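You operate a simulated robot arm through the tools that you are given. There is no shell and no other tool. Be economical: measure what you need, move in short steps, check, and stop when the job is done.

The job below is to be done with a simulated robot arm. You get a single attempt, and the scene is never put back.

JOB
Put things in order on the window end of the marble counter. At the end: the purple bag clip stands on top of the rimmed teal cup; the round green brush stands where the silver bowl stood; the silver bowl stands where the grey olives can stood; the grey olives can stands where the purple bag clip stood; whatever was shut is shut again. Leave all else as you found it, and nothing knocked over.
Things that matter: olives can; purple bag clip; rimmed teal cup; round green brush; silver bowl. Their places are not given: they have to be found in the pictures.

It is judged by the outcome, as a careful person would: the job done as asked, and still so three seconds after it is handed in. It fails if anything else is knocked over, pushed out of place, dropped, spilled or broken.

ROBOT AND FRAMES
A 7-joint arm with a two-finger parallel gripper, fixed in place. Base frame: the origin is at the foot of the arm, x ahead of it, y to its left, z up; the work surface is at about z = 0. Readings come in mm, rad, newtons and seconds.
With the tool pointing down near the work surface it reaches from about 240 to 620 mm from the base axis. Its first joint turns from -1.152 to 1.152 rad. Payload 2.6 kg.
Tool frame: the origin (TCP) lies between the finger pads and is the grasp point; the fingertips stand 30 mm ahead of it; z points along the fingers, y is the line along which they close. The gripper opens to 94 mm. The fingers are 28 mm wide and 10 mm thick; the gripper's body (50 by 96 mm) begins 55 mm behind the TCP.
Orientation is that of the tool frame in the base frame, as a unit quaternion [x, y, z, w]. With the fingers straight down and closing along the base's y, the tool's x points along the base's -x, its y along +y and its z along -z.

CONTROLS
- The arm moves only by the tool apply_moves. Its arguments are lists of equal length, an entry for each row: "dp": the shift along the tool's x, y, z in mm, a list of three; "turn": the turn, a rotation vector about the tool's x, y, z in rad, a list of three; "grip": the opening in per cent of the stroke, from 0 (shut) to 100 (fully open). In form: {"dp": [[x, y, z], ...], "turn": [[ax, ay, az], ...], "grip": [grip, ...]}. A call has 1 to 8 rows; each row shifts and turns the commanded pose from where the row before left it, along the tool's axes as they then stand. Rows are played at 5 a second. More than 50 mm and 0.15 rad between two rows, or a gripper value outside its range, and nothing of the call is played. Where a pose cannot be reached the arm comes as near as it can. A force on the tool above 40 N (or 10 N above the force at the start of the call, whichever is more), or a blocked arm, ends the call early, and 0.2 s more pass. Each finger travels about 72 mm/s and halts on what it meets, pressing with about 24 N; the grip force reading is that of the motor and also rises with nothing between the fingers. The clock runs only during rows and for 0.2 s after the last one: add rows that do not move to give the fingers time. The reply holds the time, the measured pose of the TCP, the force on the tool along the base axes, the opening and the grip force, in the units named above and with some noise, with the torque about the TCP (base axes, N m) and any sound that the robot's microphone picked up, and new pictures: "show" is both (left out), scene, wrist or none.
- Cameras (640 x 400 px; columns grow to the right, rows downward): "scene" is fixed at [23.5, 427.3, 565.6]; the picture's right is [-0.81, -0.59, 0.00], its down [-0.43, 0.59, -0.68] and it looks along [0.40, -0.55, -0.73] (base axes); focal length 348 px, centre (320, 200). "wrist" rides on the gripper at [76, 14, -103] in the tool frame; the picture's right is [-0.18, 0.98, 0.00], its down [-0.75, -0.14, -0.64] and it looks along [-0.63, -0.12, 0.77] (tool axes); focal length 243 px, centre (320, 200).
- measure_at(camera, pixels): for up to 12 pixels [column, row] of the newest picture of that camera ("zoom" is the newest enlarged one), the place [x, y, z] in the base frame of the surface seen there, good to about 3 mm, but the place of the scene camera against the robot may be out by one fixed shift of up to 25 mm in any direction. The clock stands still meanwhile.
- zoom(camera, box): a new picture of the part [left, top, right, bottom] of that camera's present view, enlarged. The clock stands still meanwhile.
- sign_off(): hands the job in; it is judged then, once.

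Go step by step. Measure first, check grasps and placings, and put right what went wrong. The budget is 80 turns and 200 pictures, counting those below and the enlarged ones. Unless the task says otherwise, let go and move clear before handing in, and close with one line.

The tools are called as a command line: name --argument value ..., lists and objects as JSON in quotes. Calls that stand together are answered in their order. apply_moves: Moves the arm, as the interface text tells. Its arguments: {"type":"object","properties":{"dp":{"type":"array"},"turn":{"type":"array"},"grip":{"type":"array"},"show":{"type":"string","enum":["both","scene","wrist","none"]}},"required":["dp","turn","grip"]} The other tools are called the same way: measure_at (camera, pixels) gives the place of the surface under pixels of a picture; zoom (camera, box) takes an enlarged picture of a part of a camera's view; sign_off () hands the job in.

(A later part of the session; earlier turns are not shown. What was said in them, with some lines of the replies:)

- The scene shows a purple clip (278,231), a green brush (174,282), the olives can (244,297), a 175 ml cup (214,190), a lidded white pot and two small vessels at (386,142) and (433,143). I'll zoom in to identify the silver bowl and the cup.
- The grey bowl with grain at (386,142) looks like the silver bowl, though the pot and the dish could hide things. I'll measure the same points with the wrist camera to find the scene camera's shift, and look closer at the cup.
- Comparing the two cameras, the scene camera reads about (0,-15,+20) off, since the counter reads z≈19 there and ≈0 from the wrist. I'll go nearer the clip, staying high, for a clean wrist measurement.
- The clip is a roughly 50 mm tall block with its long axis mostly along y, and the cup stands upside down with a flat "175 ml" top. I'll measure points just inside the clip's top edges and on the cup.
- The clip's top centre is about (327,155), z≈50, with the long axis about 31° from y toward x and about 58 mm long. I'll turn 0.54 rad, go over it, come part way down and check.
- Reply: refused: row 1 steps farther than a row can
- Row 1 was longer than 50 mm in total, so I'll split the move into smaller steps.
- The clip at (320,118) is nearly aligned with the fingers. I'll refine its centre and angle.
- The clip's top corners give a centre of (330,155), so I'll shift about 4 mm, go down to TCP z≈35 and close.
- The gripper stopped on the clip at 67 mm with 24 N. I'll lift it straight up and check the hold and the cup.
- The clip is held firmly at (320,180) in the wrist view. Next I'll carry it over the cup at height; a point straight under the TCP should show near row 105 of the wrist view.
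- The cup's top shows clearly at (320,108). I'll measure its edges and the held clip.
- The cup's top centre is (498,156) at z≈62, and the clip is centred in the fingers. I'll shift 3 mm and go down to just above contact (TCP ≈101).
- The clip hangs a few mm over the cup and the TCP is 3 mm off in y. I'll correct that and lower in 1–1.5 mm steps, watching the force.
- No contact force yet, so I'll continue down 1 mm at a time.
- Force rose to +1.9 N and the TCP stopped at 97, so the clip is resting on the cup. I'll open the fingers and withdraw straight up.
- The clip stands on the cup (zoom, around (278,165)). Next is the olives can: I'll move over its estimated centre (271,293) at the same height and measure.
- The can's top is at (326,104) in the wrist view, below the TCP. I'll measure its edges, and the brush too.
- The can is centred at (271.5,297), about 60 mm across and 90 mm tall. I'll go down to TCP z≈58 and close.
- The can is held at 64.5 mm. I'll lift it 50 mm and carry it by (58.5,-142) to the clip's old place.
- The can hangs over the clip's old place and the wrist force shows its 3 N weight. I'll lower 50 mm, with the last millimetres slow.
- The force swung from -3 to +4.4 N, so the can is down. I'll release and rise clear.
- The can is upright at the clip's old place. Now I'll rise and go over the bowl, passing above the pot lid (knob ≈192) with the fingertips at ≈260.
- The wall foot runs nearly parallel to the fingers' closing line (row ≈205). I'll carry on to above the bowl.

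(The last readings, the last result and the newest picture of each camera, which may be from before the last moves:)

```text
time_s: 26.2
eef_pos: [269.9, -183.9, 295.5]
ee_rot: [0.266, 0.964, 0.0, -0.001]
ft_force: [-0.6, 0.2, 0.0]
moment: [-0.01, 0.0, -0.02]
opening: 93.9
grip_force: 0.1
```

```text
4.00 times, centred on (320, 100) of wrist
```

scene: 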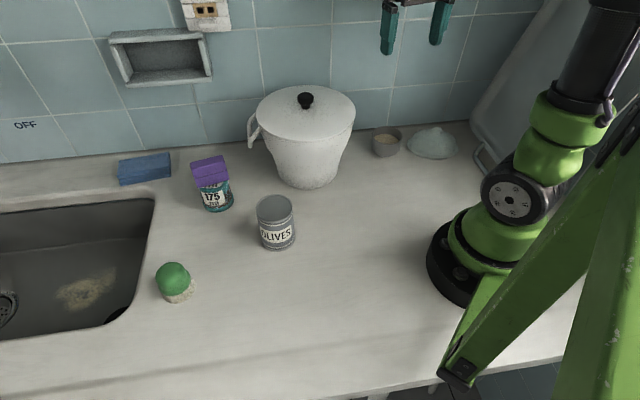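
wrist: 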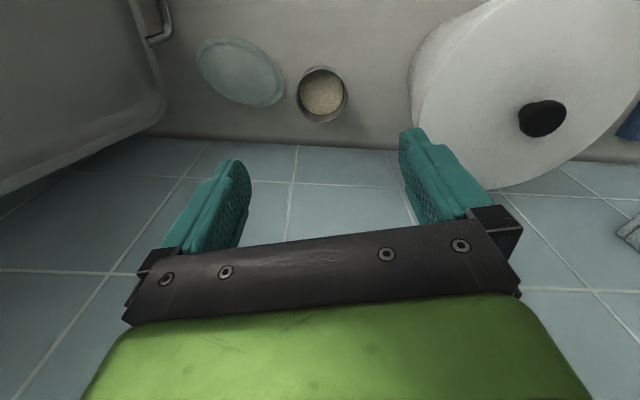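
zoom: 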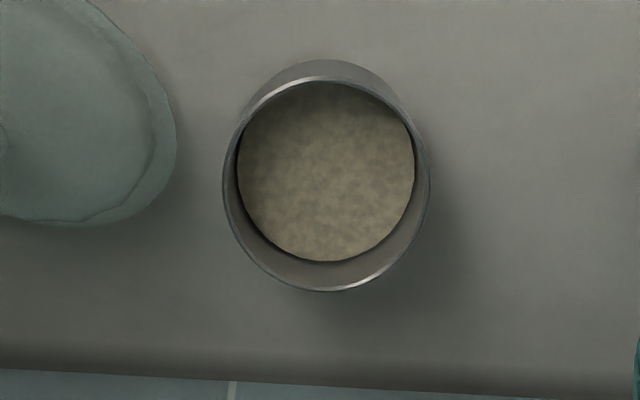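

The bowl's shiny rim is centred at about (295.5,-202), z≈50 and 71 mm across; the wall is about 85 mm away and the dish is close on the -u side. Closing along base y keeps clear of dish, wall and pot, so I'll turn back to yaw 0, go over the bowl and come part way down.

apply_moves --dp '[[0, 0, 0], [0, 0, 0], [0, 0, 0], [0, 0, 0], [-25, -18, 30], [0, 0, 45], [0, 0, 45], [0, 0, 0]]' --turn '[[0, 0, -0.135], [0, 0, -0.135], [0, 0, -0.135], [0, 0, -0.135], [0, 0, 0], [0, 0, 0], [0, 0, 0], [0, 0, 0]]' --grip '[100, 100, 100, 100, 100, 100, 100, 100]'

zoom --camera "wrist" --box '[220, 30, 420, 190]'

```text
time_s: 28.0
eef_pos: [292.1, -197.8, 172.4]
ee_rot: [0.001, 1.0, 0.0, -0.001]
ft_force: [0.1, -0.8, 0.2]
moment: [-0.03, -0.03, 0.0]
opening: 94.0
grip_force: 0.2
```

scene: 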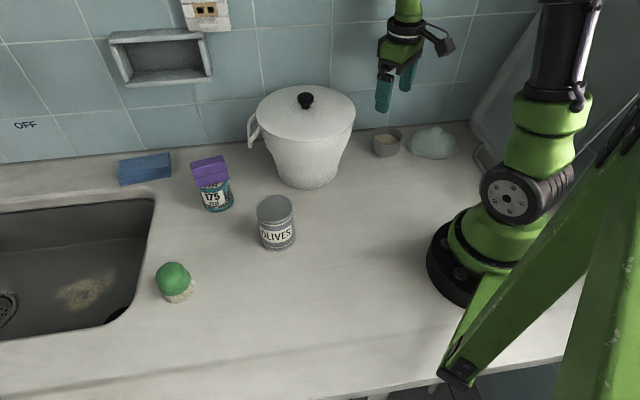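
wrist: 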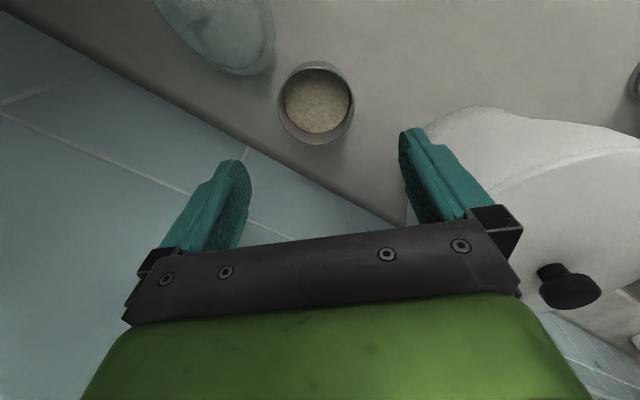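

```text
2.50 times, centred on (320, 110) of wrist
```

zoom: 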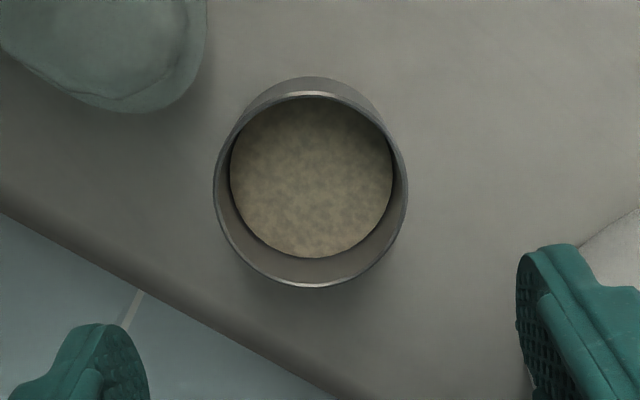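

I'll measure the rim again from this closer view.

measure_at --camera "wrist" --pixels '[[278.5, 106], [354, 106], [316, 68.5], [316, 144], [290, 79], [343, 79], [290, 134], [343, 134], [316, 105], [275, 60], [240, 75]]'

```text
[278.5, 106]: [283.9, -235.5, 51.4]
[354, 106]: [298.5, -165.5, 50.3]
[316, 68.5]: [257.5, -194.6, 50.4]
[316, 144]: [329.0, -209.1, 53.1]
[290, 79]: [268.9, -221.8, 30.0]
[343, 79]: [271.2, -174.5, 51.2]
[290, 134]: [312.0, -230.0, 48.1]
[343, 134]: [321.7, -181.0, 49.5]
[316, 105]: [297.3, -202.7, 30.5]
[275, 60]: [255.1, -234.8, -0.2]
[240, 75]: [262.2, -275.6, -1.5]
```

The bowl's centre is (292,-201.5). I'll shift 3.7 mm, lower to TCP z≈35 and close gently.

apply_moves --dp '[[0, -3.7, 40], [0, 0, 45], [0, 0, 30], [0, 0, 20], [0, 0, 0], [0, 0, 0]]' --turn '[[0, 0, 0], [0, 0, 0], [0, 0, 0], [0, 0, 0], [0, 0, 0], [0, 0, 0]]' --grip '[100, 100, 100, 100, 100, 100]'

zoom --camera "scene" --box '[340, 90, 480, 190]'

```text
time_s: 29.4
eef_pos: [292.3, -203.9, 38.4]
ee_rot: [0.0, 1.0, -0.001, -0.001]
ft_force: [0.4, -0.4, 0.3]
moment: [-0.02, -0.01, -0.01]
opening: 93.9
grip_force: 0.1
```

scene: 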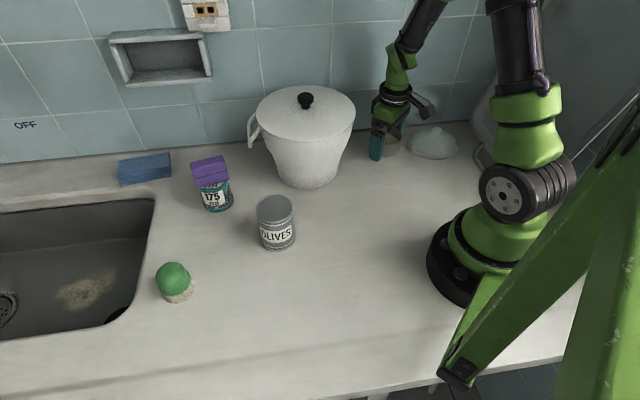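
wrist: 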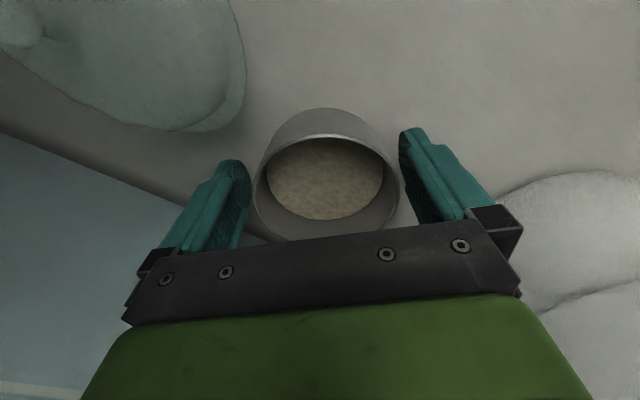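

```text
4.00 times, centred on (410, 140) of scene
```

zoom: 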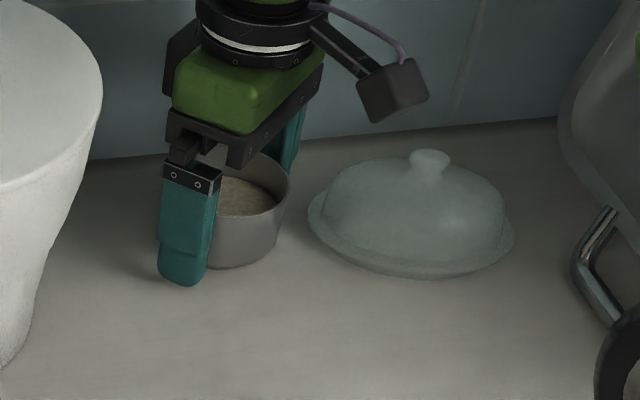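

The fingers straddle the bowl cleanly, and nothing touches the dish or pot. Closing now.

apply_moves --dp '[[0, 0, 2], [0, 0, 0], [0, 0, 0], [0, 0, 0], [0, 0, 0]]' --turn '[[0, 0, 0], [0, 0, 0], [0, 0, 0], [0, 0, 0], [0, 0, 0]]' --grip '[90, 80, 70, 60, 50]' --show "wrist"

```text
time_s: 30.6
eef_pos: [293.1, -204.1, 35.9]
ee_rot: [0.0, 1.0, 0.0, 0.0]
ft_force: [-3.1, 1.1, 2.8]
moment: [-0.11, 0.0, -0.07]
opening: 71.4
grip_force: 23.6
```

wrist: 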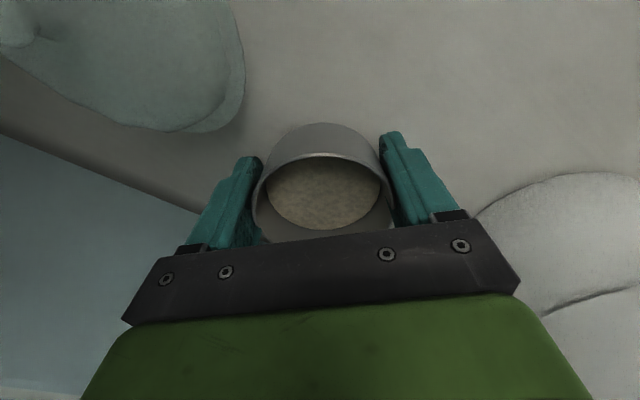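

The grip is on at 71 mm, but the bowl seems to have shifted or tilted (rim top now at row 122 instead of 108). I'll measure before lifting.

measure_at --camera "wrist" --pixels '[[322, 125], [322, 150], [322, 156], [270, 172], [378, 172], [320, 200], [300, 200], [345, 200], [262, 190], [385, 185]]'

zoom --camera "wrist" --box '[230, 110, 410, 250]'

zoom --camera "scene" --box '[340, 90, 480, 190]'

```text
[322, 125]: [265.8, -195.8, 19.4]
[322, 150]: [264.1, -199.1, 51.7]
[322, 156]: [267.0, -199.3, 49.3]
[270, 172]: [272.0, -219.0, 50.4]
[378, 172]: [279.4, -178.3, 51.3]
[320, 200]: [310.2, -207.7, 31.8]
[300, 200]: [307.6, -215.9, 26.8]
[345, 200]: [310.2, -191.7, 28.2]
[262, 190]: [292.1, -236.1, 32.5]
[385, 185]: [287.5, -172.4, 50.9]
```

```text
2.86 times, centred on (320, 180) of wrist
```

zoom: 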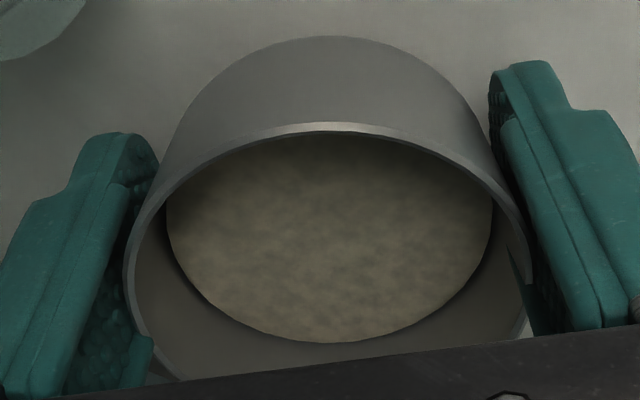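

```text
4.00 times, centred on (410, 140) of scene
```

zoom: 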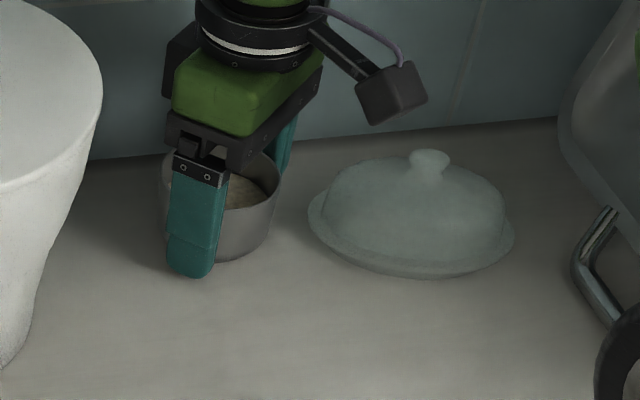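

The bowl slid about 7 mm in +x as the fingers closed and is now at about (300,-203), still level. I'll open, recentre the TCP on it and close again.

apply_moves --dp '[[0, 0, 0], [0, 0, 0], [-7, 0, 0], [0, 0, 0]]' --turn '[[0, 0, 0], [0, 0, 0], [0, 0, 0], [0, 0, 0]]' --grip '[85, 95, 95, 95]' --show "wrist"

measure_at --camera "wrist" --pixels '[[324, 130], [324, 136], [324, 142], [290, 145], [355, 145], [324, 115], [310, 140], [340, 140]]'

zoom --camera "wrist" --box '[220, 90, 420, 250]'

```text
time_s: 31.6
eef_pos: [300.6, -203.8, 35.2]
ee_rot: [0.0, 1.0, 0.0, 0.0]
ft_force: [0.4, -0.7, 0.3]
moment: [-0.02, -0.03, -0.02]
opening: 89.1
grip_force: 0.0
```

wrist: 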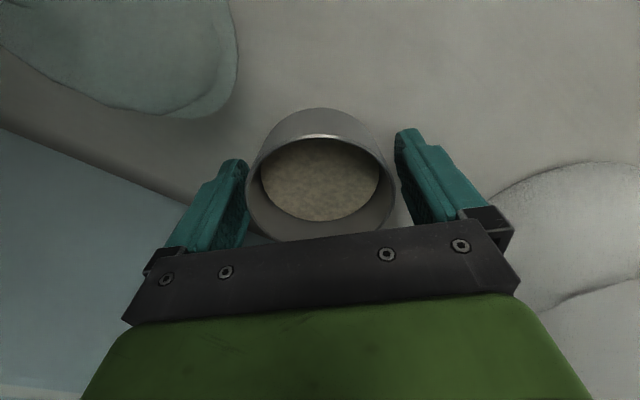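

```text
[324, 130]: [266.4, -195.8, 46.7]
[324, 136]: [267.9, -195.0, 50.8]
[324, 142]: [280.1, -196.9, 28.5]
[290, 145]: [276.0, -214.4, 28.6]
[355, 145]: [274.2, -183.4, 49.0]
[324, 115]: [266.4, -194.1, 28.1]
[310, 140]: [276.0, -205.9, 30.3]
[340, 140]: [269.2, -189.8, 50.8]
```

```text
2.50 times, centred on (320, 170) of wrist
```

zoom: 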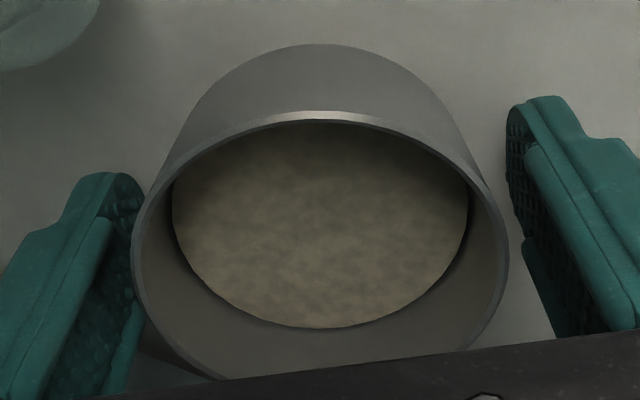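

The bowl is intact and level, centred near x≈302. I'll nudge 1.5 mm and close again, watching for sliding.

apply_moves --dp '[[-1.5, 0, 0], [0, 0, 0], [0, 0, 0], [0, 0, 0], [0, 0, 0]]' --turn '[[0, 0, 0], [0, 0, 0], [0, 0, 0], [0, 0, 0], [0, 0, 0]]' --grip '[88, 83, 78, 70, 60]' --show "wrist"

measure_at --camera "wrist" --pixels '[[322, 137], [322, 142], [322, 148], [322, 154], [322, 130], [360, 155], [285, 160]]'

```text
time_s: 32.8
eef_pos: [302.4, -203.8, 36.5]
ee_rot: [0.0, 1.0, 0.0, 0.0]
ft_force: [-0.2, -0.2, 0.3]
moment: [-0.02, -0.02, 0.0]
opening: 72.3
grip_force: 24.3
```

wrist: 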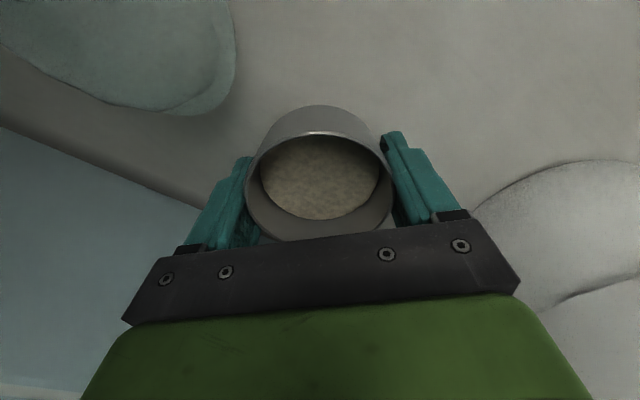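

```text
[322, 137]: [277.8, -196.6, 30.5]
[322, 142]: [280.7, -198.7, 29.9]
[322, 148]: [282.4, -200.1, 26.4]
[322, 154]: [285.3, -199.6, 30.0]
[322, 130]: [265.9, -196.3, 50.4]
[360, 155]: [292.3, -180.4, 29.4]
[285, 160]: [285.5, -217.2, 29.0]
```

This time it gripped with no sliding and no side force. I'll lift the bowl slowly and level.

apply_moves --dp '[[0, 0, -5], [0, 0, -15], [0, 0, -25], [0, 0, -30], [0, 0, -30], [0, 0, -30], [0, 0, -30], [0, 0, -15]]' --turn '[[0, 0, 0], [0, 0, 0], [0, 0, 0], [0, 0, 0], [0, 0, 0], [0, 0, 0], [0, 0, 0], [0, 0, 0]]' --grip '[60, 60, 60, 60, 60, 60, 60, 60]'

```text
time_s: 34.6
eef_pos: [301.9, -203.4, 216.8]
ee_rot: [0.0, 1.0, 0.0, -0.001]
ft_force: [0.3, -1.0, -1.9]
moment: [0.03, 0.01, -0.01]
opening: 71.4
grip_force: 24.7
```

scene: 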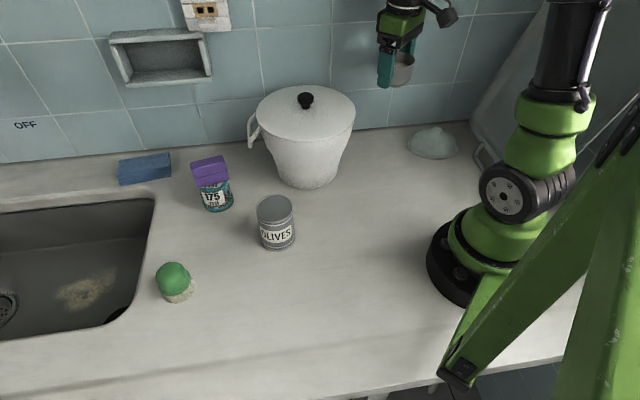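
wrist: 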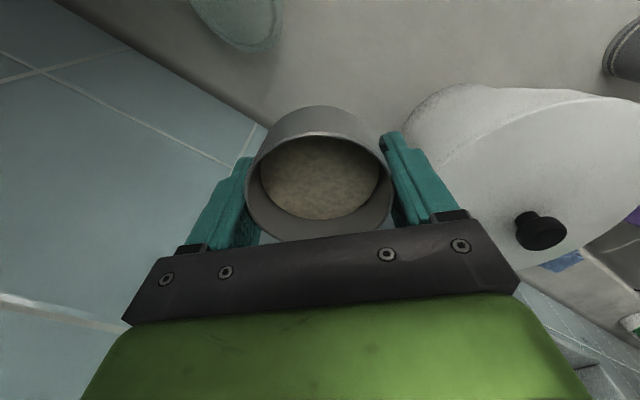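

The bowl is up, level and held (weight ≈2 N). I'll carry it back past the pot, keeping to small x.

apply_moves --dp '[[12, 20, 0], [12, 28, 0], [12, 28, 0], [10, 28, 0], [0, 28, 0], [0, 28, 0], [0, 28, 0], [0, 28, 0]]' --turn '[[0, 0, 0], [0, 0, 0], [0, 0, 0], [0, 0, 0], [0, 0, 0], [0, 0, 0], [0, 0, 0], [0, 0, 0]]' --grip '[60, 60, 60, 60, 60, 60, 60, 60]' --show "scene"

apply_moves --dp '[[0, 28, 0], [0, 28, 0], [0, 28, 0], [0, 28, 0], [0, 28, 0], [0, 28, 0], [0, 28, 0], [0, 28, 0]]' --turn '[[0, 0, 0], [0, 0, 0], [0, 0, 0], [0, 0, 0], [0, 0, 0], [0, 0, 0], [0, 0, 0], [0, 0, 0]]' --grip '[60, 60, 60, 60, 60, 60, 60, 60]'

```text
time_s: 36.4
eef_pos: [257.6, 11.9, 216.3]
ee_rot: [0.0, 1.0, 0.0, 0.0]
ft_force: [0.2, 0.3, -2.1]
moment: [0.02, 0.02, 0.01]
opening: 71.2
grip_force: 23.7
```

scene: 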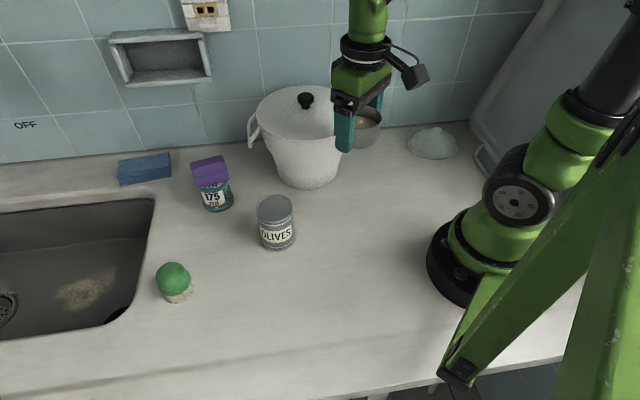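

```text
time_s: 38.2
eef_pos: [258.9, 236.0, 217.0]
ee_rot: [0.001, 1.0, 0.0, 0.0]
ft_force: [-0.2, -0.2, -2.1]
moment: [-0.04, -0.01, 0.0]
opening: 71.3
grip_force: 24.2
```

scene: 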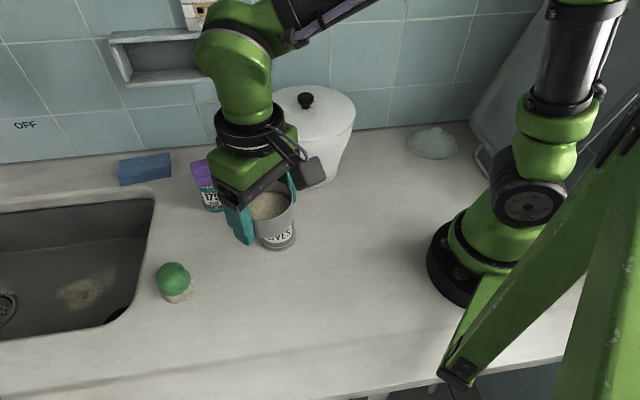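
wrist: 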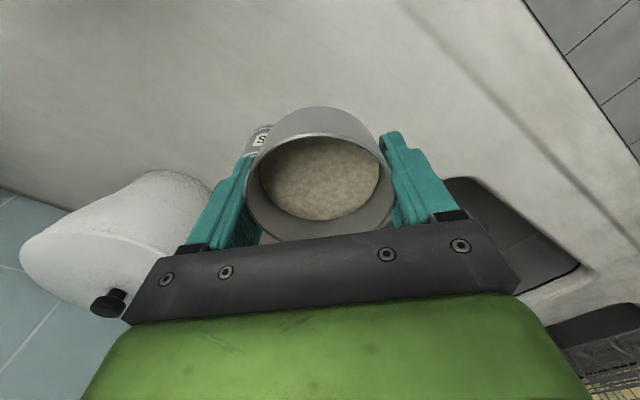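

All is well at (258.5,236). I'll move to above the can's old place (271.5,297) and come down to TCP ≈50.

apply_moves --dp '[[-6.5, 30, 0], [-6.5, 31, 0], [0, 0, 30], [0, 0, 35], [0, 0, 35], [0, 0, 35], [0, 0, 28], [0, 0, 0]]' --turn '[[0, 0, 0], [0, 0, 0], [0, 0, 0], [0, 0, 0], [0, 0, 0], [0, 0, 0], [0, 0, 0], [0, 0, 0]]' --grip '[60, 60, 60, 60, 60, 60, 60, 60]'

```text
time_s: 40.0
eef_pos: [269.3, 297.4, 52.2]
ee_rot: [0.0, 1.0, 0.0, 0.0]
ft_force: [-1.0, -0.7, -1.7]
moment: [0.03, -0.01, 0.03]
opening: 71.2
grip_force: 23.7
```

scene: 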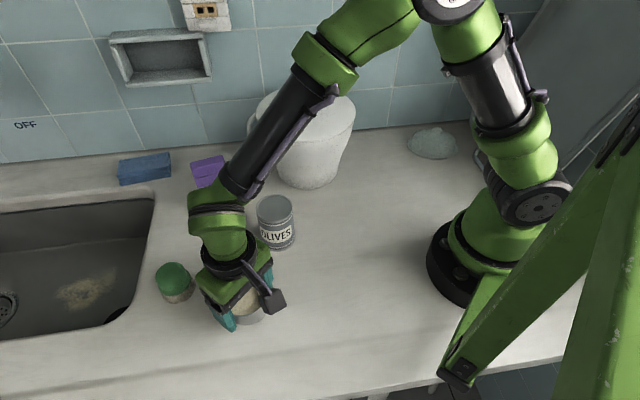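
wrist: 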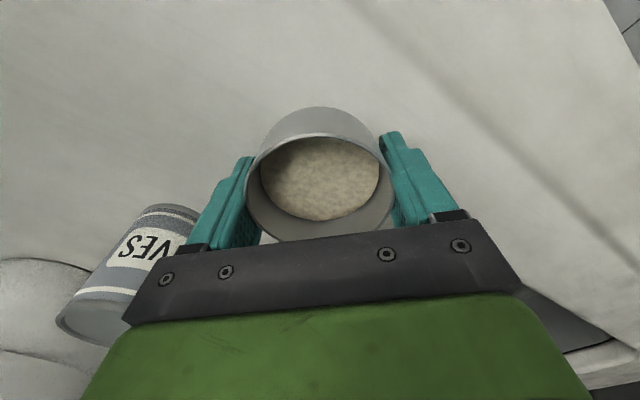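

Now at TCP z≈52, about 16 mm above contact (gripped at ≈36). I'll lower slowly.

apply_moves --dp '[[-1, 0, 6], [0, 0, 4], [0, 0, 3], [0, 0, 1], [0, 0, 0]]' --turn '[[0, 0, 0], [0, 0, 0], [0, 0, 0], [0, 0, 0], [0, 0, 0]]' --grip '[60, 60, 60, 60, 60]' --show "none"

apply_moves --dp '[[0, 0, 1], [0, 0, 0]]' --turn '[[0, 0, 0], [0, 0, 0]]' --grip '[60, 60]' --show "none"

apply_moves --dp '[[0, 0, 1], [0, 0, 0]]' --turn '[[0, 0, 0], [0, 0, 0]]' --grip '[60, 60]' --show "none"

```text
time_s: 41.2
eef_pos: [271.3, 297.8, 39.7]
ee_rot: [0.0, 1.0, 0.0, 0.0]
ft_force: [-0.5, 0.1, -1.0]
moment: [-0.02, 0.0, 0.01]
opening: 71.2
grip_force: 24.4
```

```text
time_s: 41.8
eef_pos: [270.4, 297.8, 38.6]
ee_rot: [-0.001, 1.0, 0.0, 0.001]
ft_force: [0.2, 0.3, -1.7]
moment: [0.04, -0.02, 0.01]
opening: 70.8
grip_force: 24.1
```

```text
time_s: 42.4
eef_pos: [271.4, 297.9, 37.8]
ee_rot: [0.0, 1.0, 0.001, 0.0]
ft_force: [-0.1, 0.6, -2.1]
moment: [0.0, 0.0, -0.01]
opening: 71.0
grip_force: 24.3
```

apply_moves --dp '[[0, 0, 1], [0, 0, 0]]' --turn '[[0, 0, 0], [0, 0, 0]]' --grip '[60, 60]' --show "none"

apply_moves --dp '[[0, 0, 1], [0, 0, 0]]' --turn '[[0, 0, 0], [0, 0, 0]]' --grip '[60, 60]' --show "none"

```text
time_s: 43.0
eef_pos: [271.0, 297.2, 37.9]
ee_rot: [0.0, 1.0, 0.001, -0.001]
ft_force: [-0.2, 0.0, -1.4]
moment: [-0.02, -0.03, 0.0]
opening: 70.9
grip_force: 23.9
```

```text
time_s: 43.6
eef_pos: [271.0, 298.4, 35.6]
ee_rot: [0.0, 1.0, 0.0, 0.0]
ft_force: [-2.4, -1.5, 10.2]
moment: [-0.13, 0.17, -0.11]
opening: 70.9
grip_force: 24.1
```

The force jumped to +10 N, so the bowl is on the counter. I'll release gently and rise.

apply_moves --dp '[[0, 0, -0.8], [0, 0, 0], [0, 0, 0], [0, 0, 0], [0, 0, -30], [0, 0, -45], [0, 0, -45], [0, 0, -45]]' --turn '[[0, 0, 0], [0, 0, 0], [0, 0, 0], [0, 0, 0], [0, 0, 0], [0, 0, 0], [0, 0, 0], [0, 0, 0]]' --grip '[70, 82, 92, 100, 100, 100, 100, 100]'

```text
time_s: 45.4
eef_pos: [271.0, 294.1, 204.0]
ee_rot: [-0.001, 1.0, 0.0, 0.0]
ft_force: [0.0, -0.1, 0.6]
moment: [-0.02, -0.04, 0.03]
opening: 94.0
grip_force: 0.1
```

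scene: 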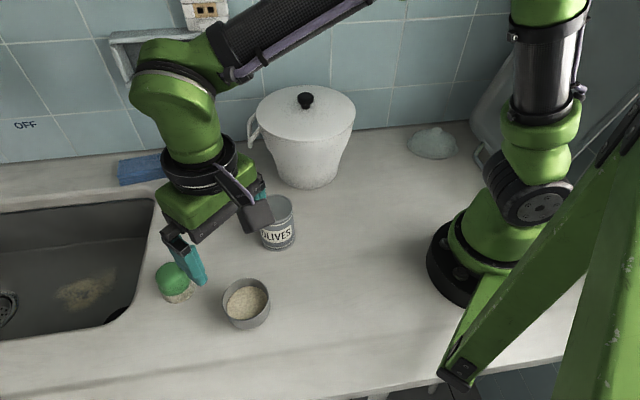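
wrist: 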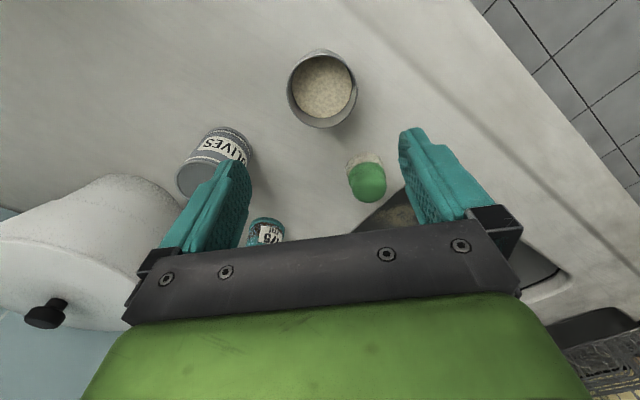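

The bowl stands upright and full at the can's old place. I'll check its centre, then measure the brush at (366,180).

measure_at --camera "wrist" --pixels '[[289, 88], [355, 88], [322, 58], [323, 126], [366, 180], [349, 180], [385, 180], [366, 196], [366, 163], [347, 165], [381, 157], [364, 155]]'

zoom --camera "wrist" --box '[270, 40, 430, 240]'

```text
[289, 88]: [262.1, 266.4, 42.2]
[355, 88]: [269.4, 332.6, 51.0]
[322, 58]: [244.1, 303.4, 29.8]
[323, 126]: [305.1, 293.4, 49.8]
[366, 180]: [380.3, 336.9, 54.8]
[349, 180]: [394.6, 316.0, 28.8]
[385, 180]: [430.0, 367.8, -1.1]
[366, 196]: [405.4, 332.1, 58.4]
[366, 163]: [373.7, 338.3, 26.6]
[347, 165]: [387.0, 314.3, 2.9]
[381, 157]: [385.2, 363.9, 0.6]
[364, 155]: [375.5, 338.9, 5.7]
```

```text
2.00 times, centred on (350, 140) of wrist
```

zoom: 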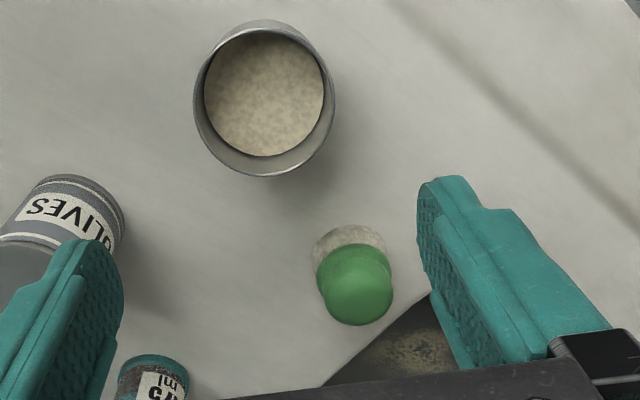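

The bowl is centred at about (270,297) as wanted. I'll hover over the brush, estimated at (394,337), to measure it.

apply_moves --dp '[[-41, 14, 0], [-41, 14, 0], [-41, 14, 10], [0, 0, 0]]' --turn '[[0, 0, 0], [0, 0, 0], [0, 0, 0], [0, 0, 0]]' --grip '[100, 100, 100, 100]'

zoom --camera "wrist" --box '[260, 40, 400, 180]'

```text
time_s: 46.4
eef_pos: [396.2, 340.5, 191.9]
ee_rot: [-0.001, 1.0, 0.0, 0.0]
ft_force: [0.0, 1.0, 0.1]
moment: [-0.01, 0.0, -0.05]
opening: 94.0
grip_force: 0.0
```

scene: 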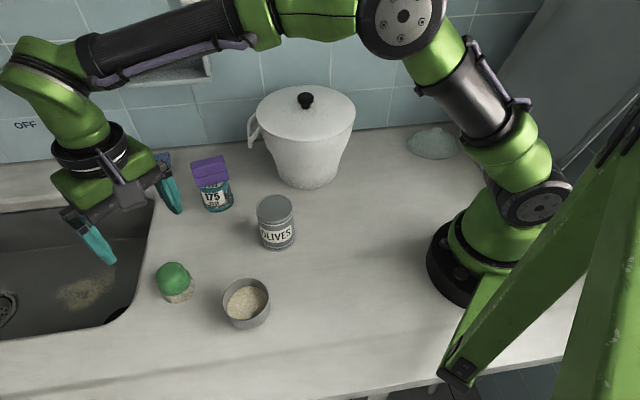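
wrist: 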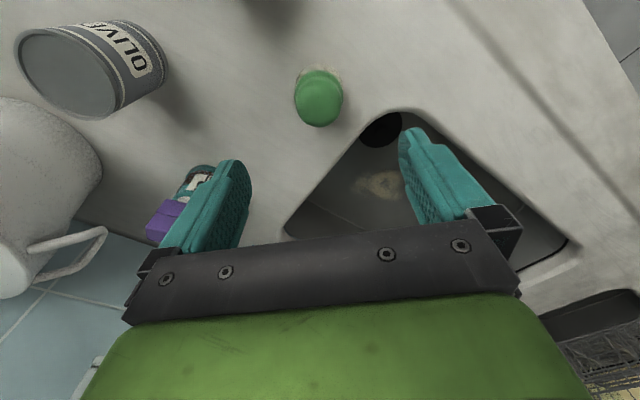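

```text
2.86 times, centred on (330, 110) of wrist
```

zoom: 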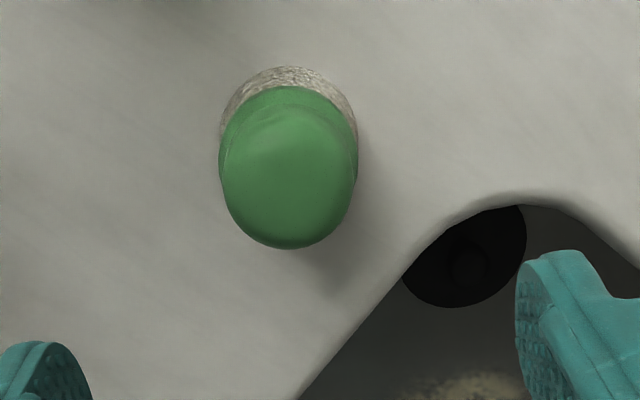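

measure_at --camera "wrist" --pixels '[[296, 98], [342, 98], [318, 74], [318, 124], [318, 100], [300, 80], [335, 78], [296, 83], [322, 64], [341, 90], [370, 120], [395, 112]]'

```text
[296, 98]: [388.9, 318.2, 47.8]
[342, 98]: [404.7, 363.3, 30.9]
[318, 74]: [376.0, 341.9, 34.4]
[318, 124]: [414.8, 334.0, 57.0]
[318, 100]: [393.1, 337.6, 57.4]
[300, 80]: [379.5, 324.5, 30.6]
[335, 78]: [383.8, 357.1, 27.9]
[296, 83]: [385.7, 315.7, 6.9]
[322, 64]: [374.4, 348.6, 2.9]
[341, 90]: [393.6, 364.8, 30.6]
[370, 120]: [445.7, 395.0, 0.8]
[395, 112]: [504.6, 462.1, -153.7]
```

The brush is centred at (396,340), about 46 mm across and 58 mm tall, right under the TCP. I'll go down to TCP z≈37 and close.

apply_moves --dp '[[0, 0, 45], [0, 0, 45], [0, 0, 40], [0, 0, 25], [0, 0, 0]]' --turn '[[0, 0, 0], [0, 0, 0], [0, 0, 0], [0, 0, 0], [0, 0, 0]]' --grip '[100, 100, 100, 100, 90]' --show "wrist"

apply_moves --dp '[[0, 0, 0], [0, 0, 0], [0, 0, 0], [0, 0, 0], [0, 0, 0]]' --turn '[[0, 0, 0], [0, 0, 0], [0, 0, 0], [0, 0, 0], [0, 0, 0]]' --grip '[75, 60, 50, 40, 30]'

```text
time_s: 47.6
eef_pos: [395.3, 339.0, 33.0]
ee_rot: [0.001, 1.0, 0.0, 0.0]
ft_force: [0.5, 0.9, -0.5]
moment: [0.0, -0.01, -0.01]
opening: 84.4
grip_force: 0.1
```

wrist: 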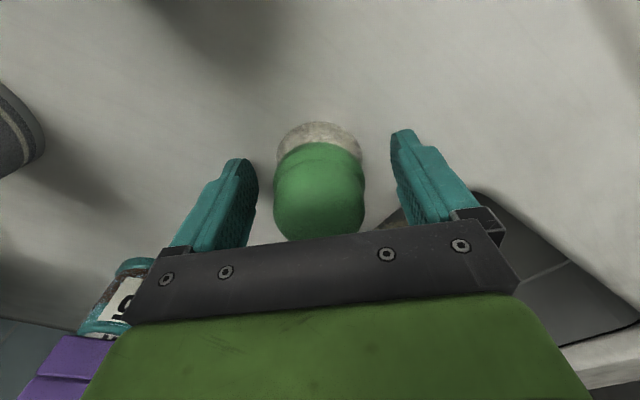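

```text
time_s: 48.8
eef_pos: [393.8, 340.7, 34.9]
ee_rot: [0.0, 1.0, 0.0, 0.0]
ft_force: [1.1, -0.1, -0.1]
moment: [-0.02, 0.05, -0.01]
opening: 50.9
grip_force: 24.0
```

scene: 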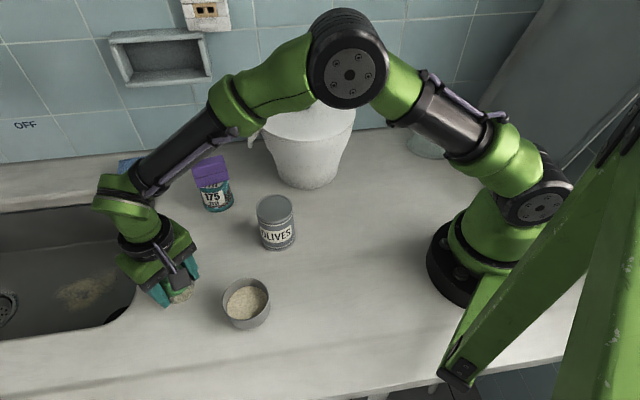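
wrist: 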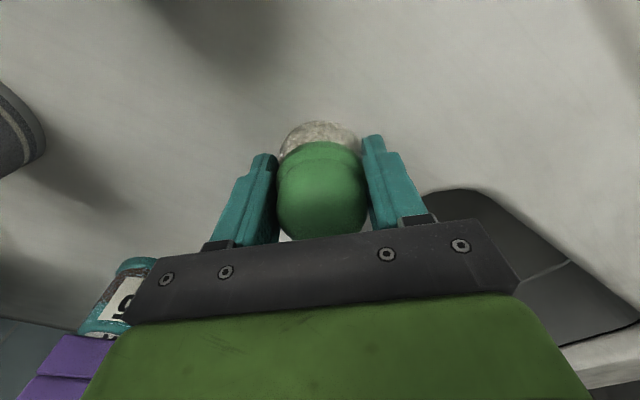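

The brush is held at 51 mm. I'll lift it high and carry it back along the same clear route.

apply_moves --dp '[[0, 0, -15], [0, 0, -40], [0, 0, -45], [0, 0, -45], [0, 0, -45], [0, 0, 0]]' --turn '[[0, 0, 0], [0, 0, 0], [0, 0, 0], [0, 0, 0], [0, 0, 0], [0, 0, 0]]' --grip '[30, 30, 30, 30, 30, 30]' --show "wrist"

apply_moves --dp '[[19, -34, 0], [19, -34, 0], [19, -34, 0], [19, -34, 0], [19, -34, 0], [19, -34, 0], [19, -34, 0], [0, 0, 0]]' --turn '[[0, 0, 0], [0, 0, 0], [0, 0, 0], [0, 0, 0], [0, 0, 0], [0, 0, 0], [0, 0, 0], [0, 0, 0]]' --grip '[30, 30, 30, 30, 30, 30, 30, 30]' --show "scene"

```text
time_s: 50.2
eef_pos: [395.7, 337.3, 226.5]
ee_rot: [0.0, 1.0, 0.0, 0.0]
ft_force: [0.1, 1.1, 0.0]
moment: [-0.01, -0.02, -0.02]
opening: 50.8
grip_force: 24.1
```

wrist: 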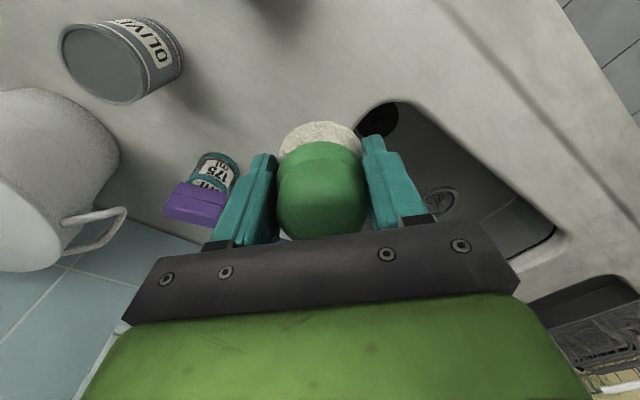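

```text
time_s: 52.0
eef_pos: [261.5, 99.8, 225.1]
ee_rot: [0.0, 1.0, 0.0, 0.0]
ft_force: [0.8, -0.7, -0.4]
moment: [0.04, 0.02, -0.03]
opening: 50.8
grip_force: 23.7
```

scene: 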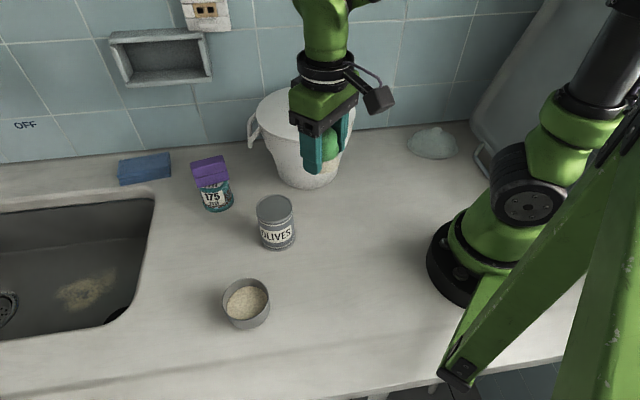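

The brush is still held. I'll continue past the pot to above the bowl's old place (292,-201.5).

apply_moves --dp '[[0, -40, 0], [0, -40, 0], [0, -40, 0], [0, -40, 0], [0, -40, 0], [-10, -34, 0], [-10, -34, 0], [-10, -33, 0]]' --turn '[[0, 0, 0], [0, 0, 0], [0, 0, 0], [0, 0, 0], [0, 0, 0], [0, 0, 0], [0, 0, 0], [0, 0, 0]]' --grip '[30, 30, 30, 30, 30, 30, 30, 30]' --show "none"

apply_moves --dp '[[0, 0, 40], [0, 0, 45], [0, 0, 45], [0, 0, 35], [0, 0, 0]]' --turn '[[0, 0, 0], [0, 0, 0], [0, 0, 0], [0, 0, 0], [0, 0, 0]]' --grip '[30, 30, 30, 30, 30]'

```text
time_s: 53.8
eef_pos: [289.3, -199.1, 226.3]
ee_rot: [0.0, 1.0, 0.001, 0.0]
ft_force: [0.3, -0.5, -0.5]
moment: [-0.01, 0.0, 0.0]
opening: 51.2
grip_force: 24.3
```

```text
time_s: 55.0
eef_pos: [289.6, -198.8, 61.7]
ee_rot: [0.0, 1.0, 0.0, -0.001]
ft_force: [0.2, 0.2, -0.5]
moment: [-0.02, 0.01, 0.03]
opening: 51.0
grip_force: 23.9
```

scene: 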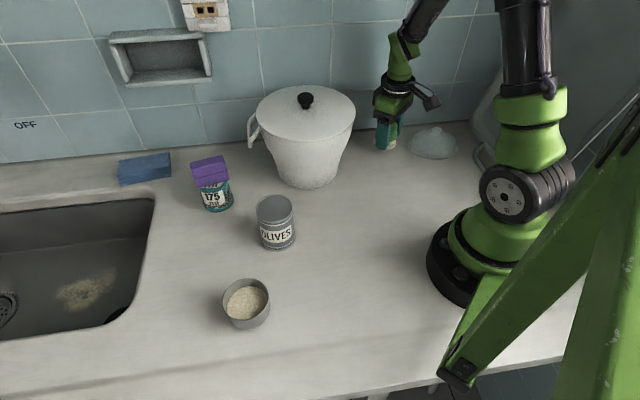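
wrist: 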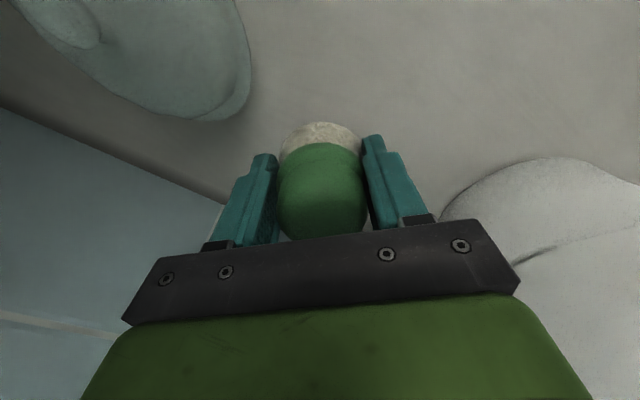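

Now at (289.6,-199,62). I'll correct by (+2,-2.5) and lower toward contact at ≈35–36.

apply_moves --dp '[[-2, -2.5, 8], [0, 0, 8], [0, 0, 5], [0, 0, 2], [0, 0, 0]]' --turn '[[0, 0, 0], [0, 0, 0], [0, 0, 0], [0, 0, 0], [0, 0, 0]]' --grip '[30, 30, 30, 30, 30]' --show "none"

apply_moves --dp '[[0, 0, 1], [0, 0, 0]]' --turn '[[0, 0, 0], [0, 0, 0]]' --grip '[30, 30]' --show "none"

apply_moves --dp '[[0, 0, 1], [0, 0, 0]]' --turn '[[0, 0, 0], [0, 0, 0]]' --grip '[30, 30]' --show "none"

```text
time_s: 56.2
eef_pos: [291.9, -203.9, 37.1]
ee_rot: [0.001, 1.0, 0.0, 0.001]
ft_force: [0.0, 0.1, -0.4]
moment: [-0.01, 0.04, 0.0]
opening: 51.4
grip_force: 24.2
```

```text
time_s: 56.8
eef_pos: [291.8, -202.6, 36.6]
ee_rot: [-0.001, 1.0, 0.0, 0.001]
ft_force: [-0.1, -0.5, -0.5]
moment: [0.01, 0.01, 0.03]
opening: 51.0
grip_force: 23.8
```

```text
time_s: 57.4
eef_pos: [292.8, -203.5, 36.6]
ee_rot: [0.0, 1.0, 0.0, 0.0]
ft_force: [0.8, 0.2, -1.1]
moment: [0.0, 0.0, 0.0]
opening: 51.0
grip_force: 24.4
```

apply_moves --dp '[[0, 0, 1], [0, 0, 0]]' --turn '[[0, 0, 0], [0, 0, 0]]' --grip '[30, 30]' --show "none"

apply_moves --dp '[[0, 0, 1], [0, 0, 0]]' --turn '[[0, 0, 0], [0, 0, 0]]' --grip '[30, 30]' --show "none"

```text
time_s: 58.0
eef_pos: [292.8, -202.4, 34.7]
ee_rot: [0.0, 1.0, 0.0, 0.0]
ft_force: [0.0, -0.3, 0.2]
moment: [0.02, 0.0, -0.02]
opening: 51.1
grip_force: 23.7
```

```text
time_s: 58.6
eef_pos: [292.7, -201.9, 34.3]
ee_rot: [0.0, 1.0, 0.0, -0.001]
ft_force: [0.7, 0.0, -0.2]
moment: [0.04, 0.01, 0.01]
opening: 51.1
grip_force: 23.9
```

apply_moves --dp '[[0, 0, 1], [0, 0, 0]]' --turn '[[0, 0, 0], [0, 0, 0]]' --grip '[30, 30]' --show "none"

apply_moves --dp '[[0, 0, 0.5], [0, 0, 0]]' --turn '[[0, 0, 0], [0, 0, 0]]' --grip '[30, 30]' --show "scene"

zoom --camera "scene" --box '[350, 100, 450, 180]'

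```text
time_s: 59.2
eef_pos: [293.1, -201.7, 33.5]
ee_rot: [0.001, 1.0, 0.0, 0.001]
ft_force: [-6.2, 5.8, 23.0]
moment: [0.06, 0.11, 0.05]
opening: 50.7
grip_force: 23.6
```

```text
time_s: 59.8
eef_pos: [294.3, -203.1, 33.1]
ee_rot: [-0.001, 1.0, -0.001, 0.002]
ft_force: [-2.5, 3.2, 23.9]
moment: [0.13, -0.18, 0.04]
opening: 51.0
grip_force: 24.2
```

scene: 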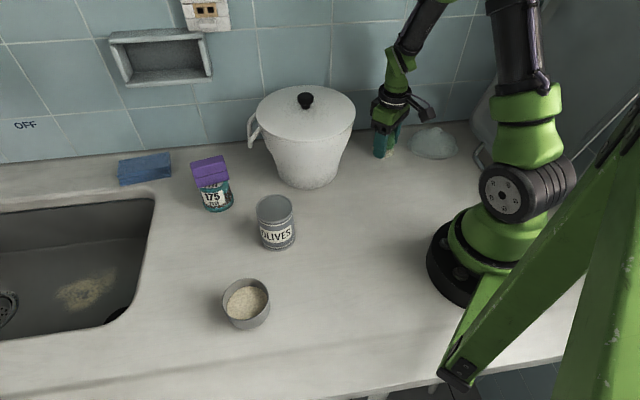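

```text
5.00 times, centred on (400, 140) of scene
```

zoom: 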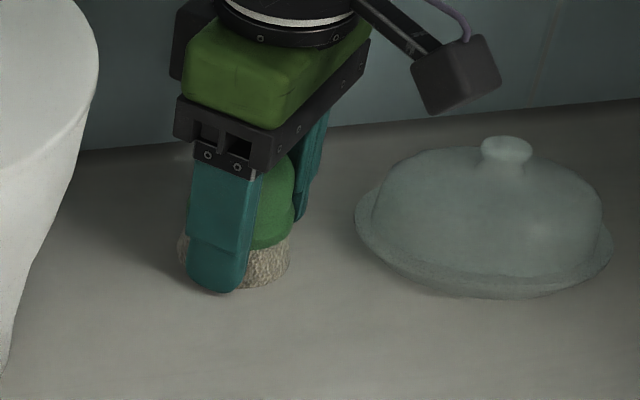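

The brush is pressed on the counter at 23 N. I'll back off 1.3 mm, release and rise.

apply_moves --dp '[[0, 0, -1.3], [0, 0, 0], [0, 0, 0], [0, 0, 0], [0, 0, -30], [0, 0, -45], [0, 0, -45], [0, 0, -45]]' --turn '[[0, 0, 0], [0, 0, 0], [0, 0, 0], [0, 0, 0], [0, 0, 0], [0, 0, 0], [0, 0, 0], [0, 0, 0]]' --grip '[30, 60, 75, 90, 95, 95, 95, 95]'

zoom --camera "scene" --box '[340, 90, 480, 190]'

zoom --camera "scene" --box '[100, 120, 340, 340]'

```text
time_s: 61.6
eef_pos: [293.5, -201.2, 198.8]
ee_rot: [0.0, 1.0, 0.001, 0.0]
ft_force: [0.4, 0.4, -0.2]
moment: [-0.02, 0.02, -0.02]
opening: 89.4
grip_force: 0.1
```

scene: 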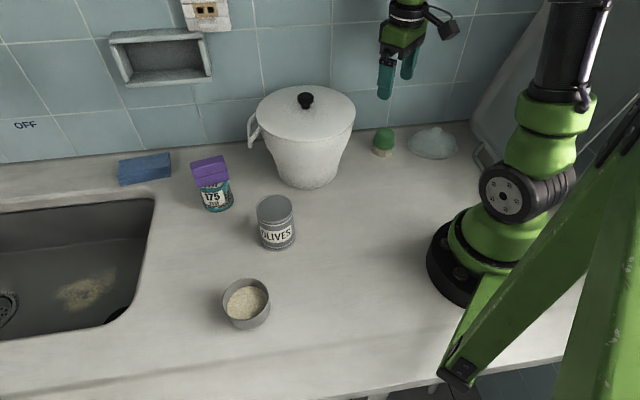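
wrist: 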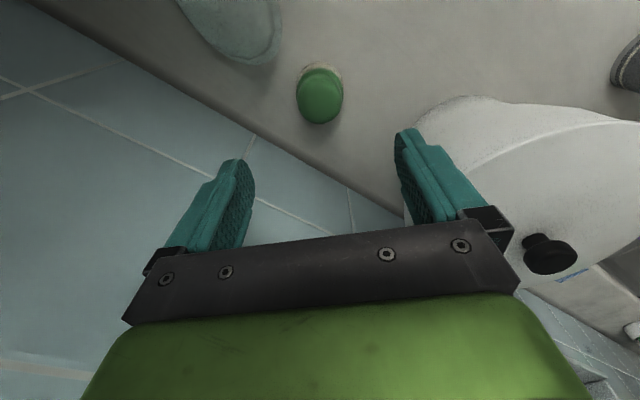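

```text
4.00 times, centred on (410, 140) of scene
```

zoom: 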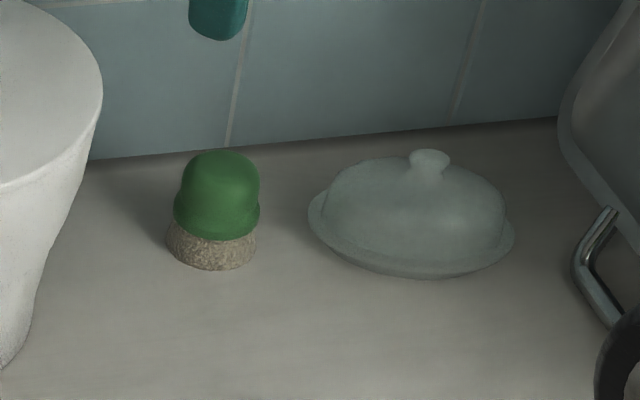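

```text
1.82 times, centred on (220, 230) of scene
```

zoom: 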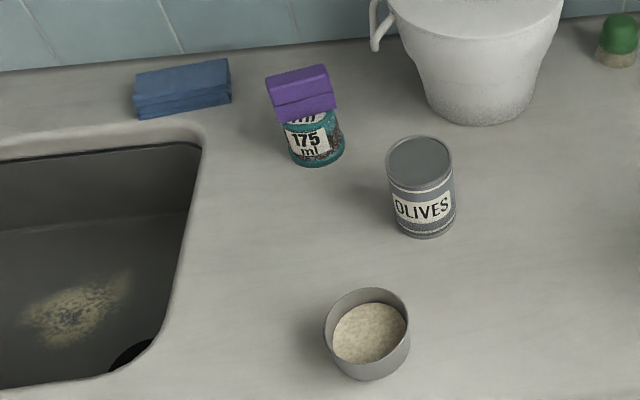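

The pictures show all four things in place and upright: clip on cup (210,170), can (276,222), bowl with its grain (246,303), brush (383,142). The pot and the dish are still shut and untouched, and the gripper is open and clear, so I'm handing in.

sign_off

```text
The job is handed in.
```

The job is done and handed in: the purple clip stands on the teal cup, the olives can is where the clip was, the silver bowl (still full of grain) is where the can was, and the green brush is where the bowl was. Nothing else was moved or opened.
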